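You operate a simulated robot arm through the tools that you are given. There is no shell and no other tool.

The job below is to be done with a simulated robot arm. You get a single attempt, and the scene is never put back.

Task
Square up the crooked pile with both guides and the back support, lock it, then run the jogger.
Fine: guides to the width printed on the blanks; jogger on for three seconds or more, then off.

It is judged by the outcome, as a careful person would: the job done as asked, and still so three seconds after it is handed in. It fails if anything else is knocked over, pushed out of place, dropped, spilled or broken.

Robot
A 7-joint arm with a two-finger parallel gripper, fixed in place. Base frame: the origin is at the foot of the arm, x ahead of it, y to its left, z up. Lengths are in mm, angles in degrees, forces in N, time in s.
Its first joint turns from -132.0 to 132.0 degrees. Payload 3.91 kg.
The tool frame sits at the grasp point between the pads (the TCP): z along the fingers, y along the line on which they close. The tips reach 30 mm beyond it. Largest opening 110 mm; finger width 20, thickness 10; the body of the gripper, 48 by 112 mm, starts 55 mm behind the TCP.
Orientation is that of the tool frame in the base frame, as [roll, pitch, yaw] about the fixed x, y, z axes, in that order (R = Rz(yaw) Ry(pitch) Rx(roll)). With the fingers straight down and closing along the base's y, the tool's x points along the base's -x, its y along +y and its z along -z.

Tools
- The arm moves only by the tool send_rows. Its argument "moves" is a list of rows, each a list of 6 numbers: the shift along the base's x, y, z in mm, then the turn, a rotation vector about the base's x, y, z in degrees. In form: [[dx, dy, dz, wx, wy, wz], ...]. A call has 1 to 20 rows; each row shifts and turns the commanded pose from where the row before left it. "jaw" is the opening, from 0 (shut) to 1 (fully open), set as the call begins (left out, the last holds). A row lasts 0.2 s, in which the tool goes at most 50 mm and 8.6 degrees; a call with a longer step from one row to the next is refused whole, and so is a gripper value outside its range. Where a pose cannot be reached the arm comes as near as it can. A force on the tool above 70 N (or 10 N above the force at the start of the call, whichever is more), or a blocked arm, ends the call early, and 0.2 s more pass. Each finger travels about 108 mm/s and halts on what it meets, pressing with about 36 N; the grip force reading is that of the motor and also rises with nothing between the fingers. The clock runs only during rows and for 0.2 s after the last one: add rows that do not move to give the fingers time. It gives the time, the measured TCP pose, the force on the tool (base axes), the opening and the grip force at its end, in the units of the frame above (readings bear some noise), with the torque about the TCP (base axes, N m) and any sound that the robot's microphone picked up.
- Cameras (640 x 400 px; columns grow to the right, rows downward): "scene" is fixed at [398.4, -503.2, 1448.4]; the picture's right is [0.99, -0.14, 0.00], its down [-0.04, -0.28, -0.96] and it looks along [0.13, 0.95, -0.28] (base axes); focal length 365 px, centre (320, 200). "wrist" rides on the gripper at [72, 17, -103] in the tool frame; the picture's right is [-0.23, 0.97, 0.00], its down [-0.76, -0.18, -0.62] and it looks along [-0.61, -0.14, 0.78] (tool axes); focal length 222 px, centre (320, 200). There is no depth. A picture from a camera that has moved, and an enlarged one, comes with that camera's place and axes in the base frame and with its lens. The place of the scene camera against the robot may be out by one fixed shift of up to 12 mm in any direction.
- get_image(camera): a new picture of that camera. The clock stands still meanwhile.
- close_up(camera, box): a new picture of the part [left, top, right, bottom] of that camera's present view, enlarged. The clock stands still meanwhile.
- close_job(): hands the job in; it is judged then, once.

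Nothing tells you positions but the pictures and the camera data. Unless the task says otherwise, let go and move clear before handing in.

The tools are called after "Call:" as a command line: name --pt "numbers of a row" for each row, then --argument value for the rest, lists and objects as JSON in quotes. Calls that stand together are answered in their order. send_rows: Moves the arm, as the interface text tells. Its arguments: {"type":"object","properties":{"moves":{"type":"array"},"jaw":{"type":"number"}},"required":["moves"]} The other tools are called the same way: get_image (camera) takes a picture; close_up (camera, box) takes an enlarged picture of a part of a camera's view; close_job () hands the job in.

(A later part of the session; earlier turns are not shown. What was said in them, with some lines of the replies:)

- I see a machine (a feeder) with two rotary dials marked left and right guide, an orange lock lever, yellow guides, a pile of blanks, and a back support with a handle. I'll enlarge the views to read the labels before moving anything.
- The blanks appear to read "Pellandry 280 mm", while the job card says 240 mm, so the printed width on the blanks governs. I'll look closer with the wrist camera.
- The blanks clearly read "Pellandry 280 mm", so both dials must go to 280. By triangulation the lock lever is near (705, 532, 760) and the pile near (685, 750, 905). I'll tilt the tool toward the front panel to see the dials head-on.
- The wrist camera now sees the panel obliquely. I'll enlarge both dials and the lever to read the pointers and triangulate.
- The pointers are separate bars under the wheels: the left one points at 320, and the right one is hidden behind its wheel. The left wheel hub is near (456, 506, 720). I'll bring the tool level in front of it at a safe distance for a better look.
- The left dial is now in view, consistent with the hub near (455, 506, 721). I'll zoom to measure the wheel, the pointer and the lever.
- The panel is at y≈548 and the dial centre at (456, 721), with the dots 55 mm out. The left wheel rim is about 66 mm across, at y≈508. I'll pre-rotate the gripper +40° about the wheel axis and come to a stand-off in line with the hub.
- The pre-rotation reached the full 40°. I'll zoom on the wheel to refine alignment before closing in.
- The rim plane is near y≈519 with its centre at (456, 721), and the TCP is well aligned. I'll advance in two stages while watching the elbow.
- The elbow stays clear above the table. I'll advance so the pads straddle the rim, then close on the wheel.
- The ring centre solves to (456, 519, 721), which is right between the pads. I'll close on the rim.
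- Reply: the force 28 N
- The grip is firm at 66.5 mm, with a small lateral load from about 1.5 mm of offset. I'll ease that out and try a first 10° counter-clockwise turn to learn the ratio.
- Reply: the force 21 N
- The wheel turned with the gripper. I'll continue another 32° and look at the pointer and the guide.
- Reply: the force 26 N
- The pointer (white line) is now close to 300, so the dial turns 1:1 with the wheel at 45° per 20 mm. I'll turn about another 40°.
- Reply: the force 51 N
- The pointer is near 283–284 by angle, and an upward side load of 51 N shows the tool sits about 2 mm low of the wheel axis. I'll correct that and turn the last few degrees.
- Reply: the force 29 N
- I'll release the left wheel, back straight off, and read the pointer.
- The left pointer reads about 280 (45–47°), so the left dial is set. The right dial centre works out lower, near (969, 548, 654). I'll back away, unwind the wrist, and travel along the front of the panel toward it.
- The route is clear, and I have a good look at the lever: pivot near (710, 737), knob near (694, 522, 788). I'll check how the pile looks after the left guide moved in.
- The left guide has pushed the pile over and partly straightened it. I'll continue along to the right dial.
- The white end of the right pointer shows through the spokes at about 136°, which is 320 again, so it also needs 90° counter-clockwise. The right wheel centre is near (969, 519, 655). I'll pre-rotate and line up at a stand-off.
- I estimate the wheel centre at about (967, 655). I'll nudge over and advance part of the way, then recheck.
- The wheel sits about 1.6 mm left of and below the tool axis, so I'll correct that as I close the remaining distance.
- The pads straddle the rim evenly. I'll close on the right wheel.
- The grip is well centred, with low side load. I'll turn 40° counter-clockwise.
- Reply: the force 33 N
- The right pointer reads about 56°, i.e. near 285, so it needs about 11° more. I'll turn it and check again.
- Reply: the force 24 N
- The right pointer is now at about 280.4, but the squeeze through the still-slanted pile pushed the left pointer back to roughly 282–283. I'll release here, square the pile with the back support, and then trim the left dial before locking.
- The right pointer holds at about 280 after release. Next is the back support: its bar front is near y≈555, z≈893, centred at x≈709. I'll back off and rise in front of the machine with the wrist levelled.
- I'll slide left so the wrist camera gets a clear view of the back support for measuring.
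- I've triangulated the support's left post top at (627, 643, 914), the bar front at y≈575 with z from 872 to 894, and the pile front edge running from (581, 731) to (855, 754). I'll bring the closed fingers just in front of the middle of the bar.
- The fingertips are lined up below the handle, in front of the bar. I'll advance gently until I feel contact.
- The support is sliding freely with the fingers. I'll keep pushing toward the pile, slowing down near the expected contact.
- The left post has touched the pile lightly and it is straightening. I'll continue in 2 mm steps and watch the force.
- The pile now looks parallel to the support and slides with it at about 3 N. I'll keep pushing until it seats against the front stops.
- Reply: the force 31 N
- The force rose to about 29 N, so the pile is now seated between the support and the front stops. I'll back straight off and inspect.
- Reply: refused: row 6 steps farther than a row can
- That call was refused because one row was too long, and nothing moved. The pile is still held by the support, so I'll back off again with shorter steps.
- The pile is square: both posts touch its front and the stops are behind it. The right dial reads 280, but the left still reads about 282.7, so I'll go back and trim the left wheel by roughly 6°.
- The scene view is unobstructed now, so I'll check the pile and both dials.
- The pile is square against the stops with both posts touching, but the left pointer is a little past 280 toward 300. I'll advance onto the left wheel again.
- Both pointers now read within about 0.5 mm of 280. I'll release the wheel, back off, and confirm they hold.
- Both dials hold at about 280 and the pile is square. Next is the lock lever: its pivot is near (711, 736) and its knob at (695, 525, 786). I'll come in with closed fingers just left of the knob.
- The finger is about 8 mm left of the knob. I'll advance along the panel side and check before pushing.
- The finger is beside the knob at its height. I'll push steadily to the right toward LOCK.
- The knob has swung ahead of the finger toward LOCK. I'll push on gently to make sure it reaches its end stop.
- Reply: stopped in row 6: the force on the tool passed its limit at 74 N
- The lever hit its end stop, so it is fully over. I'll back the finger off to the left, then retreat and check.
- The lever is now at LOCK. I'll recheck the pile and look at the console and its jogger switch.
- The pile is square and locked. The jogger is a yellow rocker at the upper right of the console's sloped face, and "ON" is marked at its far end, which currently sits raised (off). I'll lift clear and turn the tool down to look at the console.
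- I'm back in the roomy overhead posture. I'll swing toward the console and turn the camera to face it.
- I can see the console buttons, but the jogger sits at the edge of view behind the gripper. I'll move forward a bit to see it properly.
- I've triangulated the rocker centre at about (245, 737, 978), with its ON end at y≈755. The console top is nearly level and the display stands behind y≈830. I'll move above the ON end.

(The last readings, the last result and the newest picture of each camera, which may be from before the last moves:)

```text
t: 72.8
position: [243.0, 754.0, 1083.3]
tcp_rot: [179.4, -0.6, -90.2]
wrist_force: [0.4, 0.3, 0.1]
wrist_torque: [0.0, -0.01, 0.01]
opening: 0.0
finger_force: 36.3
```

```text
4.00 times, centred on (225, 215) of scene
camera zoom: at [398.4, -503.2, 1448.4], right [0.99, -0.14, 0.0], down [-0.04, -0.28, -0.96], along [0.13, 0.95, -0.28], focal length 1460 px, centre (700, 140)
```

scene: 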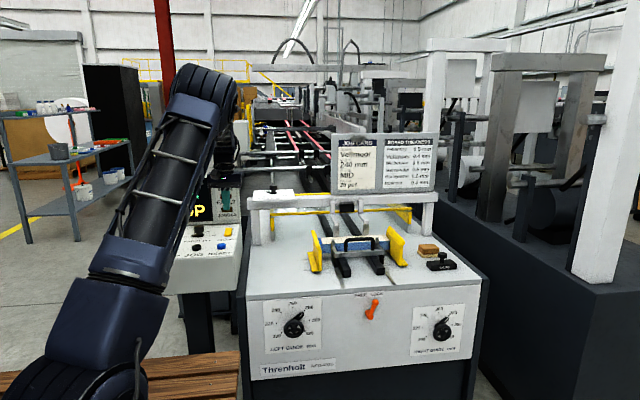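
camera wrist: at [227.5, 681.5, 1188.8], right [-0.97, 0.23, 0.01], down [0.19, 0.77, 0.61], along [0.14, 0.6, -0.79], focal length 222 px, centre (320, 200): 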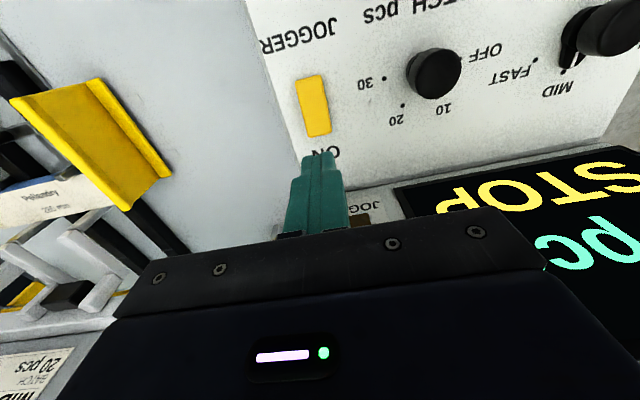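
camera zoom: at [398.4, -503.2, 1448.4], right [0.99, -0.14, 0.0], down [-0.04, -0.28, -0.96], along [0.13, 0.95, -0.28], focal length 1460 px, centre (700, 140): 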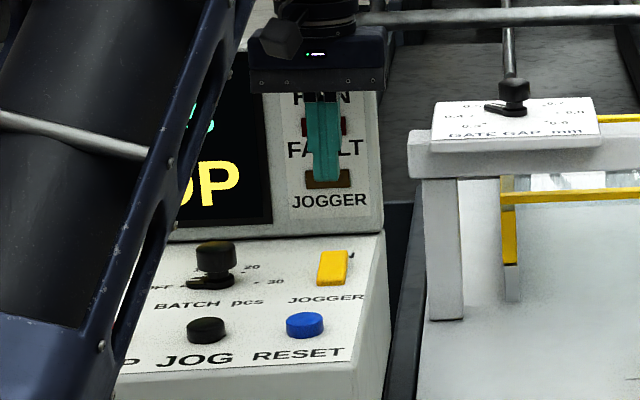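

The finger is aligned over the ON half at x≈243, with the rocker spanning y 713–761. I'll come down close, then press in small steps.

Call:
send_rows --pt "0.5 0 -16 0 0 0" --pt "0 0 -16 0 0 0" --pt "0 0 -16 0 0 0" --pt "0 0 -12 0 0 0" --pt "0 0 0 0 0 0"

Call:
close_up --camera "wrist" --box '[250, 30, 390, 220]'

Call:
close_up --camera "scene" --box '[195, 165, 255, 265]'

```text
t: 74.0
position: [243.6, 753.5, 1023.7]
tcp_rot: [179.4, -0.5, -90.2]
wrist_force: [-0.3, 0.1, 0.3]
wrist_torque: [-0.02, 0.02, 0.03]
opening: 0.0
finger_force: 35.9
```

```text
2.11 times, centred on (320, 125) of wrist
camera zoom: at [227.8, 681.7, 1129.1], right [-0.97, 0.23, 0.01], down [0.19, 0.77, 0.61], along [0.14, 0.6, -0.79], focal length 468 px, centre (320, 358)
```

zoom: 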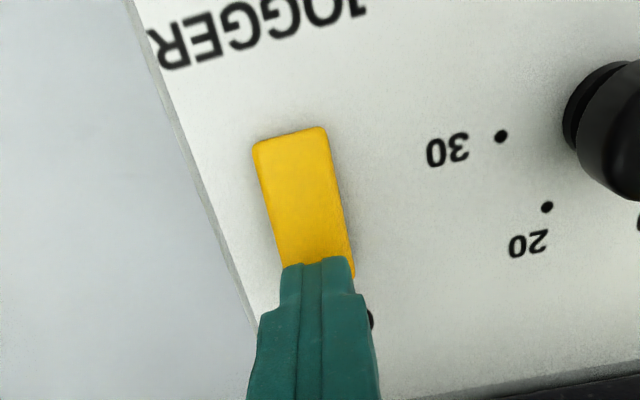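

```text
4.00 times, centred on (225, 215) of scene
camera zoom: at [398.4, -503.2, 1448.4], right [0.99, -0.14, 0.0], down [-0.04, -0.28, -0.96], along [0.13, 0.95, -0.28], focal length 1460 px, centre (700, 140)
```

zoom: 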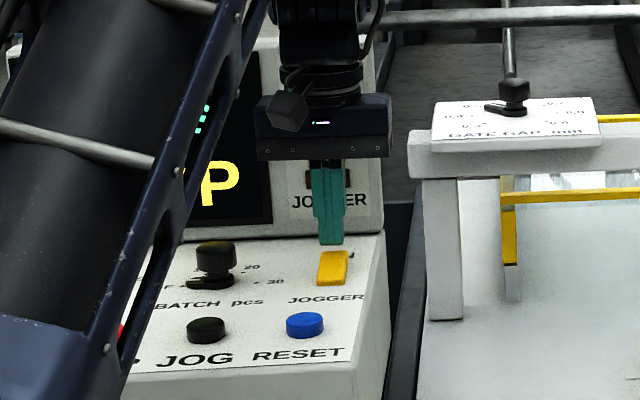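

Call:
send_rows --pt "0 0 -3 0 0 0" --pt "0 0 -2 0 0 0" --pt "0 0 -2 0 0 0" --pt "0 0 -2 0 0 0"

Call:
close_up --camera "scene" --box '[195, 165, 255, 265]'

```text
t: 75.0
position: [243.1, 754.5, 1015.0]
tcp_rot: [179.5, -0.6, -90.2]
wrist_force: [0.4, 1.1, 0.8]
wrist_torque: [0.05, 0.01, 0.03]
opening: 0.0
finger_force: 36.1
```

```text
4.00 times, centred on (225, 215) of scene
camera zoom: at [398.4, -503.2, 1448.4], right [0.99, -0.14, 0.0], down [-0.04, -0.28, -0.96], along [0.13, 0.95, -0.28], focal length 1460 px, centre (700, 140)
```

zoom: 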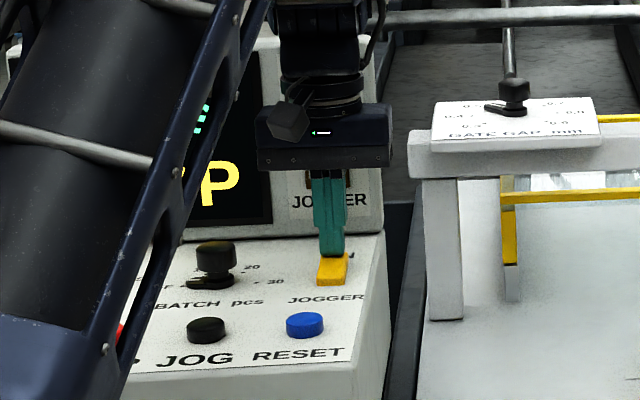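

Call:
send_rows --pt "0 0 -2 0 0 0" --pt "0 0 -2 0 0 0" --pt "0 0 -1.5 0 0 0"

Call:
close_up --camera "scene" --box '[195, 165, 255, 265]'

Call:
get_image --camera "wrist"

```text
t: 75.8
position: [243.7, 752.9, 1011.1]
tcp_rot: [179.4, -0.5, -90.4]
wrist_force: [0.6, 0.2, 11.6]
wrist_torque: [-0.12, -0.03, 0.09]
opening: 0.2
finger_force: 36.0
```

```text
4.00 times, centred on (225, 215) of scene
camera zoom: at [398.4, -503.2, 1448.4], right [0.99, -0.14, 0.0], down [-0.04, -0.28, -0.96], along [0.13, 0.95, -0.28], focal length 1460 px, centre (700, 140)
```

zoom: 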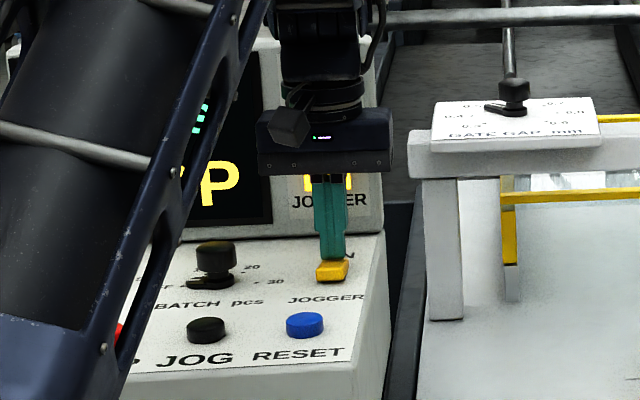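

```text
taken
camera wrist: at [228.0, 681.5, 1115.8], right [-0.97, 0.23, 0.01], down [0.19, 0.77, 0.61], along [0.14, 0.6, -0.79], focal length 222 px, centre (320, 200)
```

wrist: 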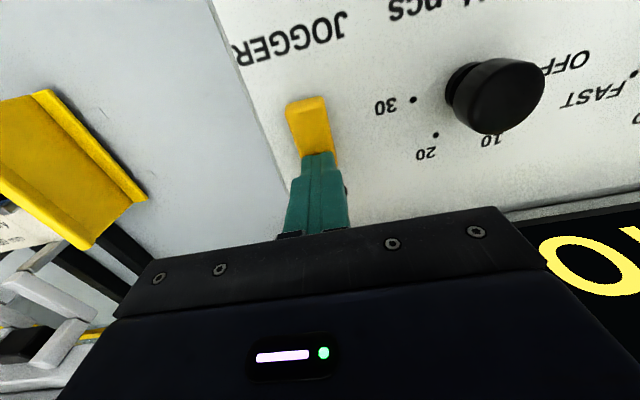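

The JOGGER lamp is lit, so the jogger came on at about t≈75.7. I'll lift off to confirm it stays latched and move over the other end of the rocker.

Call:
send_rows --pt "0 0 8 0 0 0" --pt "0 0 15 0 0 0" --pt "0 -16 0 0 0 0" --pt "0 -16 0 0 0 0" --pt "0 0 0 0 0 0"

Call:
close_up --camera "scene" --box '[195, 165, 255, 265]'

Call:
close_up --camera "wrist" --box '[250, 30, 390, 220]'

Call:
close_up --camera "scene" --box '[300, 210, 420, 285]'

```text
t: 77.0
position: [243.7, 721.0, 1034.0]
tcp_rot: [179.4, -0.6, -90.2]
wrist_force: [0.5, -0.7, -0.5]
wrist_torque: [-0.01, -0.03, -0.04]
opening: 0.0
finger_force: 36.2
```

```text
4.00 times, centred on (225, 215) of scene
camera zoom: at [398.4, -503.2, 1448.4], right [0.99, -0.14, 0.0], down [-0.04, -0.28, -0.96], along [0.13, 0.95, -0.28], focal length 1460 px, centre (700, 140)
```

zoom: 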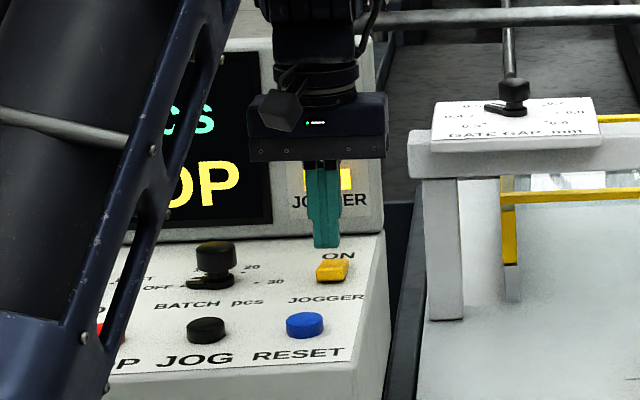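

```text
2.11 times, centred on (320, 125) of wrist
camera zoom: at [227.4, 649.9, 1137.9], right [-0.97, 0.23, 0.01], down [0.19, 0.77, 0.61], along [0.14, 0.6, -0.79], focal length 468 px, centre (320, 358)
```

zoom: 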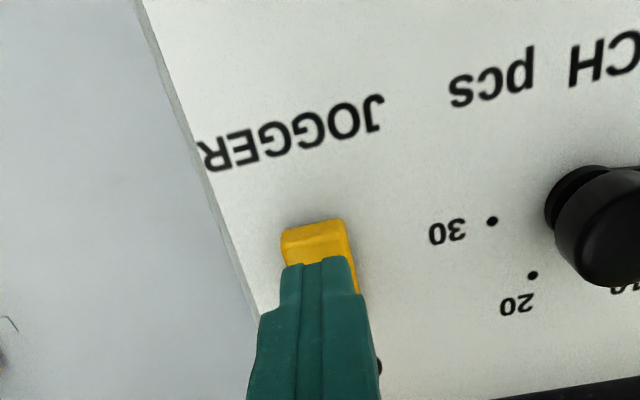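

```text
5.33 times, centred on (360, 248) of scene
camera zoom: at [398.4, -503.2, 1448.4], right [0.99, -0.14, 0.0], down [-0.04, -0.28, -0.96], along [0.13, 0.95, -0.28], focal length 1946 px, centre (107, -53)
```

zoom: 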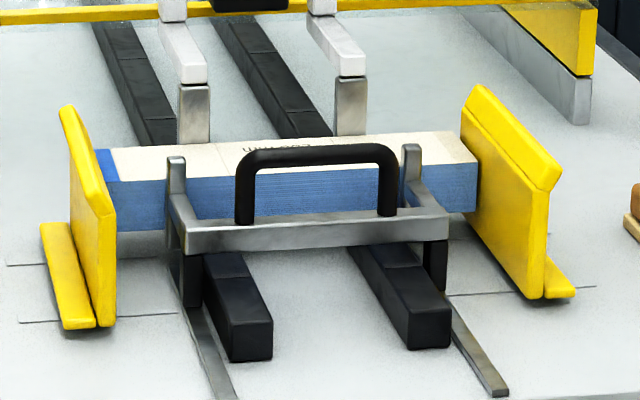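

The jogger is latched on and the pile is undisturbed. I'll wait here so it runs comfortably over three seconds.

Call:
send_rows --pt "0 0 0 0 0 0" --pt "0 0 0 0 0 0" --pt "0 0 0 0 0 0" --pt "0 0 0 0 0 0" --pt "0 0 0 0 0 0" --pt "0 0 0 0 0 0" --pt "0 0 0 0 0 0" --pt "0 0 0 0 0 0" --pt "0 0 0 0 0 0" --pt "0 0 0 0 0 0" --pt "0 0 0 0 0 0" --pt "0 0 0 0 0 0" --pt "0 0 0 0 0 0" --pt "0 0 0 0 0 0" --pt "0 0 0 0 0 0" --pt "0 0 0 0 0 0"

Call:
close_up --camera "scene" --box '[195, 165, 255, 265]'

Call:
close_up --camera "scene" --box '[300, 210, 420, 285]'

```text
t: 80.5
position: [243.5, 721.7, 1032.8]
tcp_rot: [179.4, -0.6, -90.3]
wrist_force: [-0.1, 0.8, 0.6]
wrist_torque: [0.0, -0.02, 0.0]
opening: 0.4
finger_force: 36.3
```

```text
4.00 times, centred on (225, 215) of scene
camera zoom: at [398.4, -503.2, 1448.4], right [0.99, -0.14, 0.0], down [-0.04, -0.28, -0.96], along [0.13, 0.95, -0.28], focal length 1460 px, centre (700, 140)
```

zoom: 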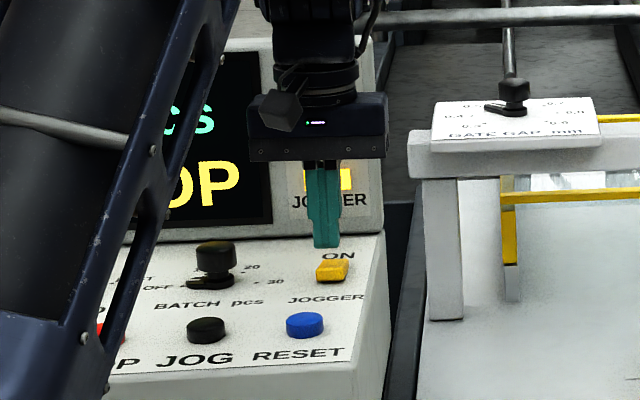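

```text
5.33 times, centred on (360, 248) of scene
camera zoom: at [398.4, -503.2, 1448.4], right [0.99, -0.14, 0.0], down [-0.04, -0.28, -0.96], along [0.13, 0.95, -0.28], focal length 1946 px, centre (107, -53)
```

zoom: 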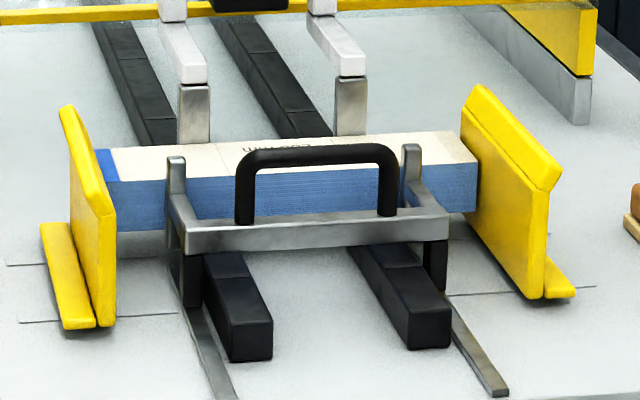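

The jogger has been on for nearly five seconds. I'll press the near end of the rocker to switch it off.

Call:
send_rows --pt "0 0 -9 0 0 0" --pt "0 0 -5 0 0 0" --pt "0 0 -2 0 0 0" --pt "0 0 -2 0 0 0" --pt "0 0 -2 0 0 0" --pt "0 0 -1.5 0 0 0"

Call:
close_up --camera "scene" --box '[195, 165, 255, 265]'

```text
t: 81.8
position: [244.0, 722.4, 1011.2]
tcp_rot: [179.4, -0.6, -90.2]
wrist_force: [-0.8, -0.5, 0.2]
wrist_torque: [0.0, 0.0, -0.01]
opening: 0.0
finger_force: 35.3
```

```text
4.00 times, centred on (225, 215) of scene
camera zoom: at [398.4, -503.2, 1448.4], right [0.99, -0.14, 0.0], down [-0.04, -0.28, -0.96], along [0.13, 0.95, -0.28], focal length 1460 px, centre (700, 140)
```

zoom: 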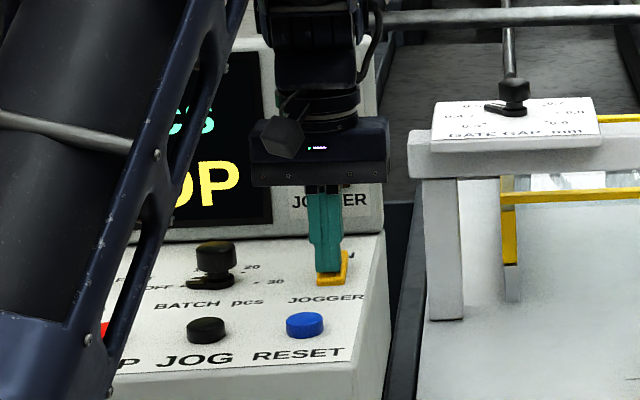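

The rocker has tipped back. I'll lift straight up and away, then check the lamp.

Call:
send_rows --pt "0 0 10 0 0 0" --pt "0 0 25 0 0 0" --pt "0 0 35 0 0 0" --pt "0 -10 35 0 0 0" --pt "0 -25 30 0 0 0" --pt "15 -35 20 0 0 0" --pt "15 -35 10 0 0 0" --pt "15 -35 0 0 0 0" --pt "15 -35 0 0 0 0" --pt "0 0 0 0 0 0"

Call:
get_image --camera "scene"

Call:
close_up --camera "scene" --box '[195, 165, 255, 265]'

Call:
close_up --camera "scene" --box '[300, 210, 420, 285]'

Call:
get_image --camera "wrist"

```text
t: 84.0
position: [303.7, 547.4, 1176.0]
tcp_rot: [179.5, -0.6, -90.2]
wrist_force: [-0.8, 0.2, -1.0]
wrist_torque: [0.04, 0.01, 0.05]
opening: 0.1
finger_force: 35.7
```

```text
taken
```

scene: 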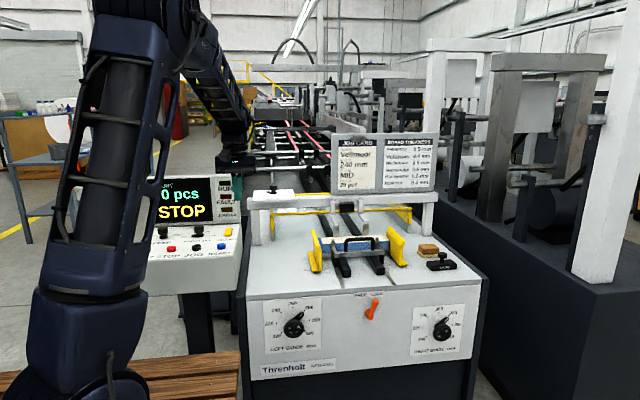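

```text
4.00 times, centred on (225, 215) of scene
camera zoom: at [398.4, -503.2, 1448.4], right [0.99, -0.14, 0.0], down [-0.04, -0.28, -0.96], along [0.13, 0.95, -0.28], focal length 1460 px, centre (700, 140)
```

zoom: 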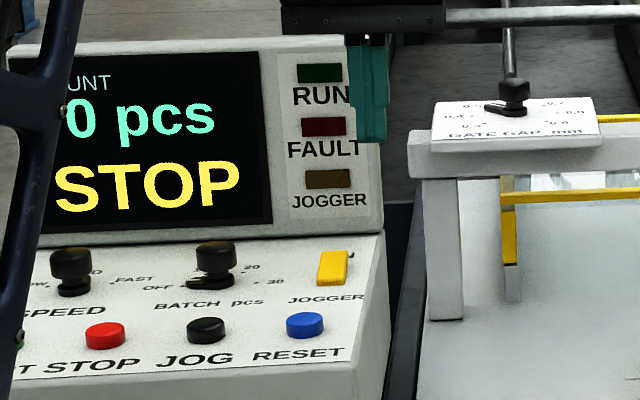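

```text
5.33 times, centred on (360, 248) of scene
camera zoom: at [398.4, -503.2, 1448.4], right [0.99, -0.14, 0.0], down [-0.04, -0.28, -0.96], along [0.13, 0.95, -0.28], focal length 1946 px, centre (107, -53)
```

zoom: 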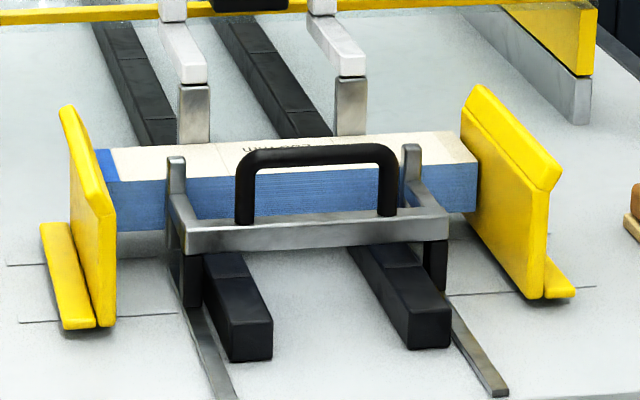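

```text
taken
camera wrist: at [287.7, 474.4, 1281.2], right [-0.97, 0.23, 0.01], down [0.19, 0.77, 0.61], along [0.14, 0.6, -0.79], focal length 222 px, centre (320, 200)
```

wrist: 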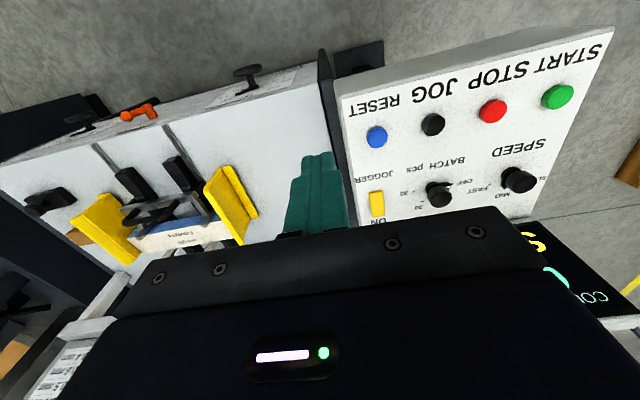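

The jogger lamp is off and nothing was disturbed. I'll move back to the overhead position to stay clear and make a final check of the pile, dials and lever.

Call:
send_rows --pt "24 -13 11 0 0 -8.2" --pt "24 -13 11 0 0 -8.2" --pt "24 -13 11 0 0 -8.2" --pt "24 -13 11 0 0 -8.2" --pt "24 -13 11 0 0 -8.2" --pt "24 -13 11 0 0 -8.2" --pt "24 -13 11 0 0 -8.2" --pt "24 -13 11 0 0 -8.2" --pt "24 -13 11 0 0 -8.2" --pt "24 -13 11 0 0 -8.2" --pt "24 -13 11 0 0 -8" --pt "0 0 0 0 0 0"

Call:
get_image --camera "wrist"

Call:
close_up --camera "wrist" --box '[400, 0, 640, 150]'

Call:
get_image --camera "scene"

Call:
close_up --camera "scene" --box '[240, 200, 480, 350]'

Call:
close_up --camera "scene" --box '[297, 303, 317, 315]'

Call:
close_up --camera "scene" --box '[430, 300, 465, 325]'

```text
t: 86.7
position: [566.9, 403.1, 1298.5]
tcp_rot: [179.4, -0.6, 179.7]
wrist_force: [0.5, 0.2, 0.2]
wrist_torque: [-0.01, 0.01, -0.01]
opening: 0.0
finger_force: 36.0
```

```text
taken
camera wrist: at [496.0, 419.1, 1403.1], right [0.23, 0.97, 0.01], down [0.77, -0.19, 0.61], along [0.6, -0.14, -0.79], focal length 222 px, centre (320, 200)
```

wrist: 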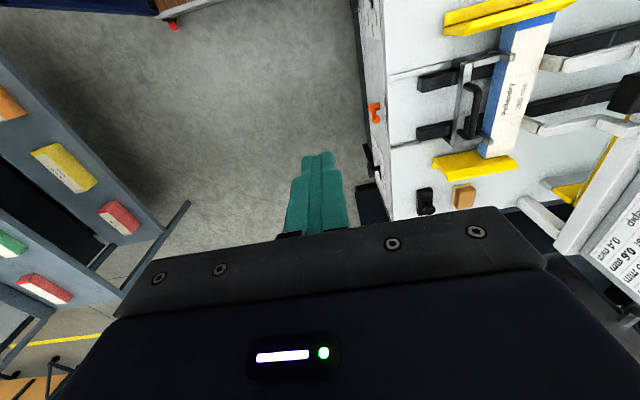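

```text
2.67 times, centred on (520, 75) of wrist
camera zoom: at [496.0, 419.1, 1403.1], right [0.23, 0.97, 0.01], down [0.77, -0.19, 0.61], along [0.6, -0.14, -0.79], focal length 592 px, centre (-213, 533)
```

zoom: 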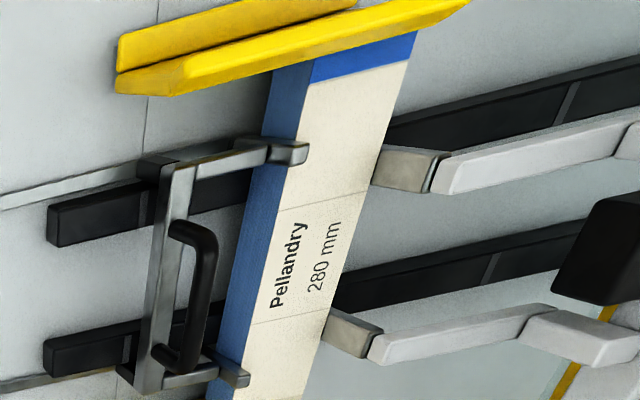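

```text
taken
```

scene: 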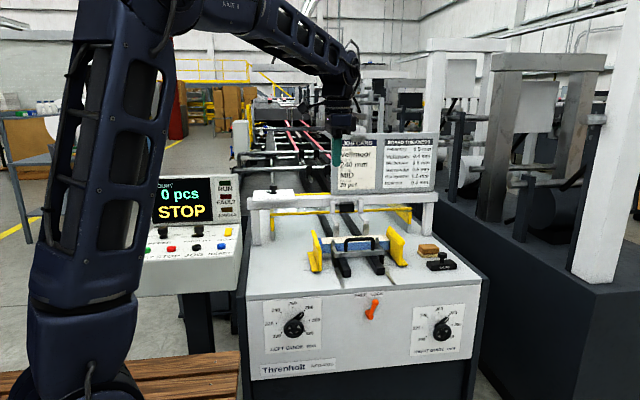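

```text
2.67 times, centred on (360, 275) of scene
camera zoom: at [398.4, -503.2, 1448.4], right [0.99, -0.14, 0.0], down [-0.04, -0.28, -0.96], along [0.13, 0.95, -0.28], focal length 973 px, centre (213, 0)
```

zoom: 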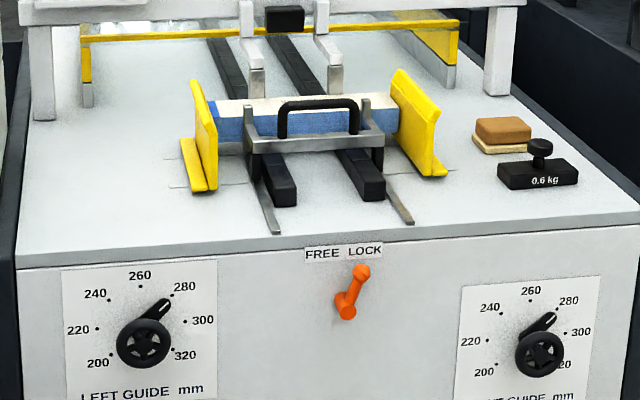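

```text
16.00 times, centred on (307, 309) of scene
camera zoom: at [398.4, -503.2, 1448.4], right [0.99, -0.14, 0.0], down [-0.04, -0.28, -0.96], along [0.13, 0.95, -0.28], focal length 5838 px, centre (528, -1544)
```

zoom: 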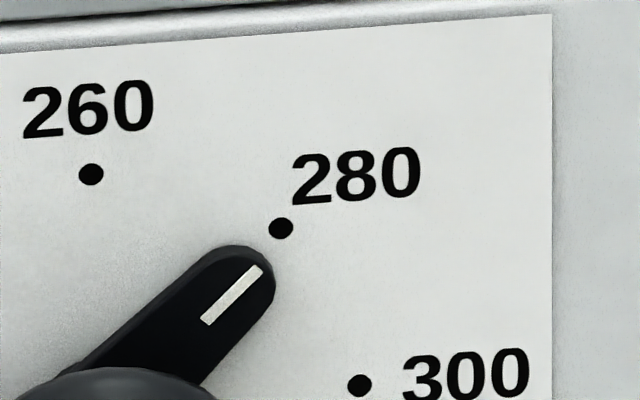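

```text
16.00 times, centred on (448, 312) of scene
camera zoom: at [398.4, -503.2, 1448.4], right [0.99, -0.14, 0.0], down [-0.04, -0.28, -0.96], along [0.13, 0.95, -0.28], focal length 5838 px, centre (-1720, -1600)
```

zoom: 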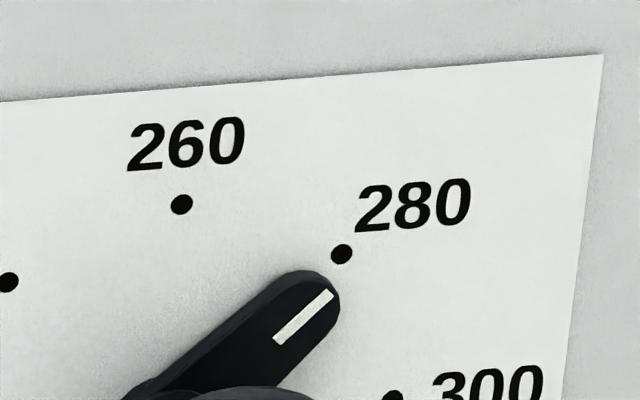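

The final check looks right:
- **Guides:** both dials read 280, the width printed on the blanks, and the pile sits square between them.
- **Back support:** it holds the pile against the front stops, with the lever at LOCK.
- **Jogger:** it ran for about five to six seconds and is now off.
- **Surroundings:** nothing else was disturbed and the arm is clear.

I'm handing the job in.

Call:
close_job

```text
The job is handed in.
```

The pile is squared up and locked, the jogger has been run, and the job is handed in. My last pictures showed everything as it should be, but no verdict came back at hand-in.

- **Guides:** both dials point to 280 within about half a millimetre, matching the "Pellandry 280 mm" printed on the blanks. The job card says Vellmoor 240 mm, which I ignored because you asked for the width on the blanks. Closing the right guide pushed the left one out slightly, so I reset the left to 280 before locking.
- **Back support:** it holds the pile square against the front stops.
- **Lock:** the lever is at its end stop on LOCK.
- **Jogger:** it ran for about five to six seconds after locking. The switch is off and its lamp is out.

The arm is back in the overhead position, and the weight and the other loose items on the table were not touched.
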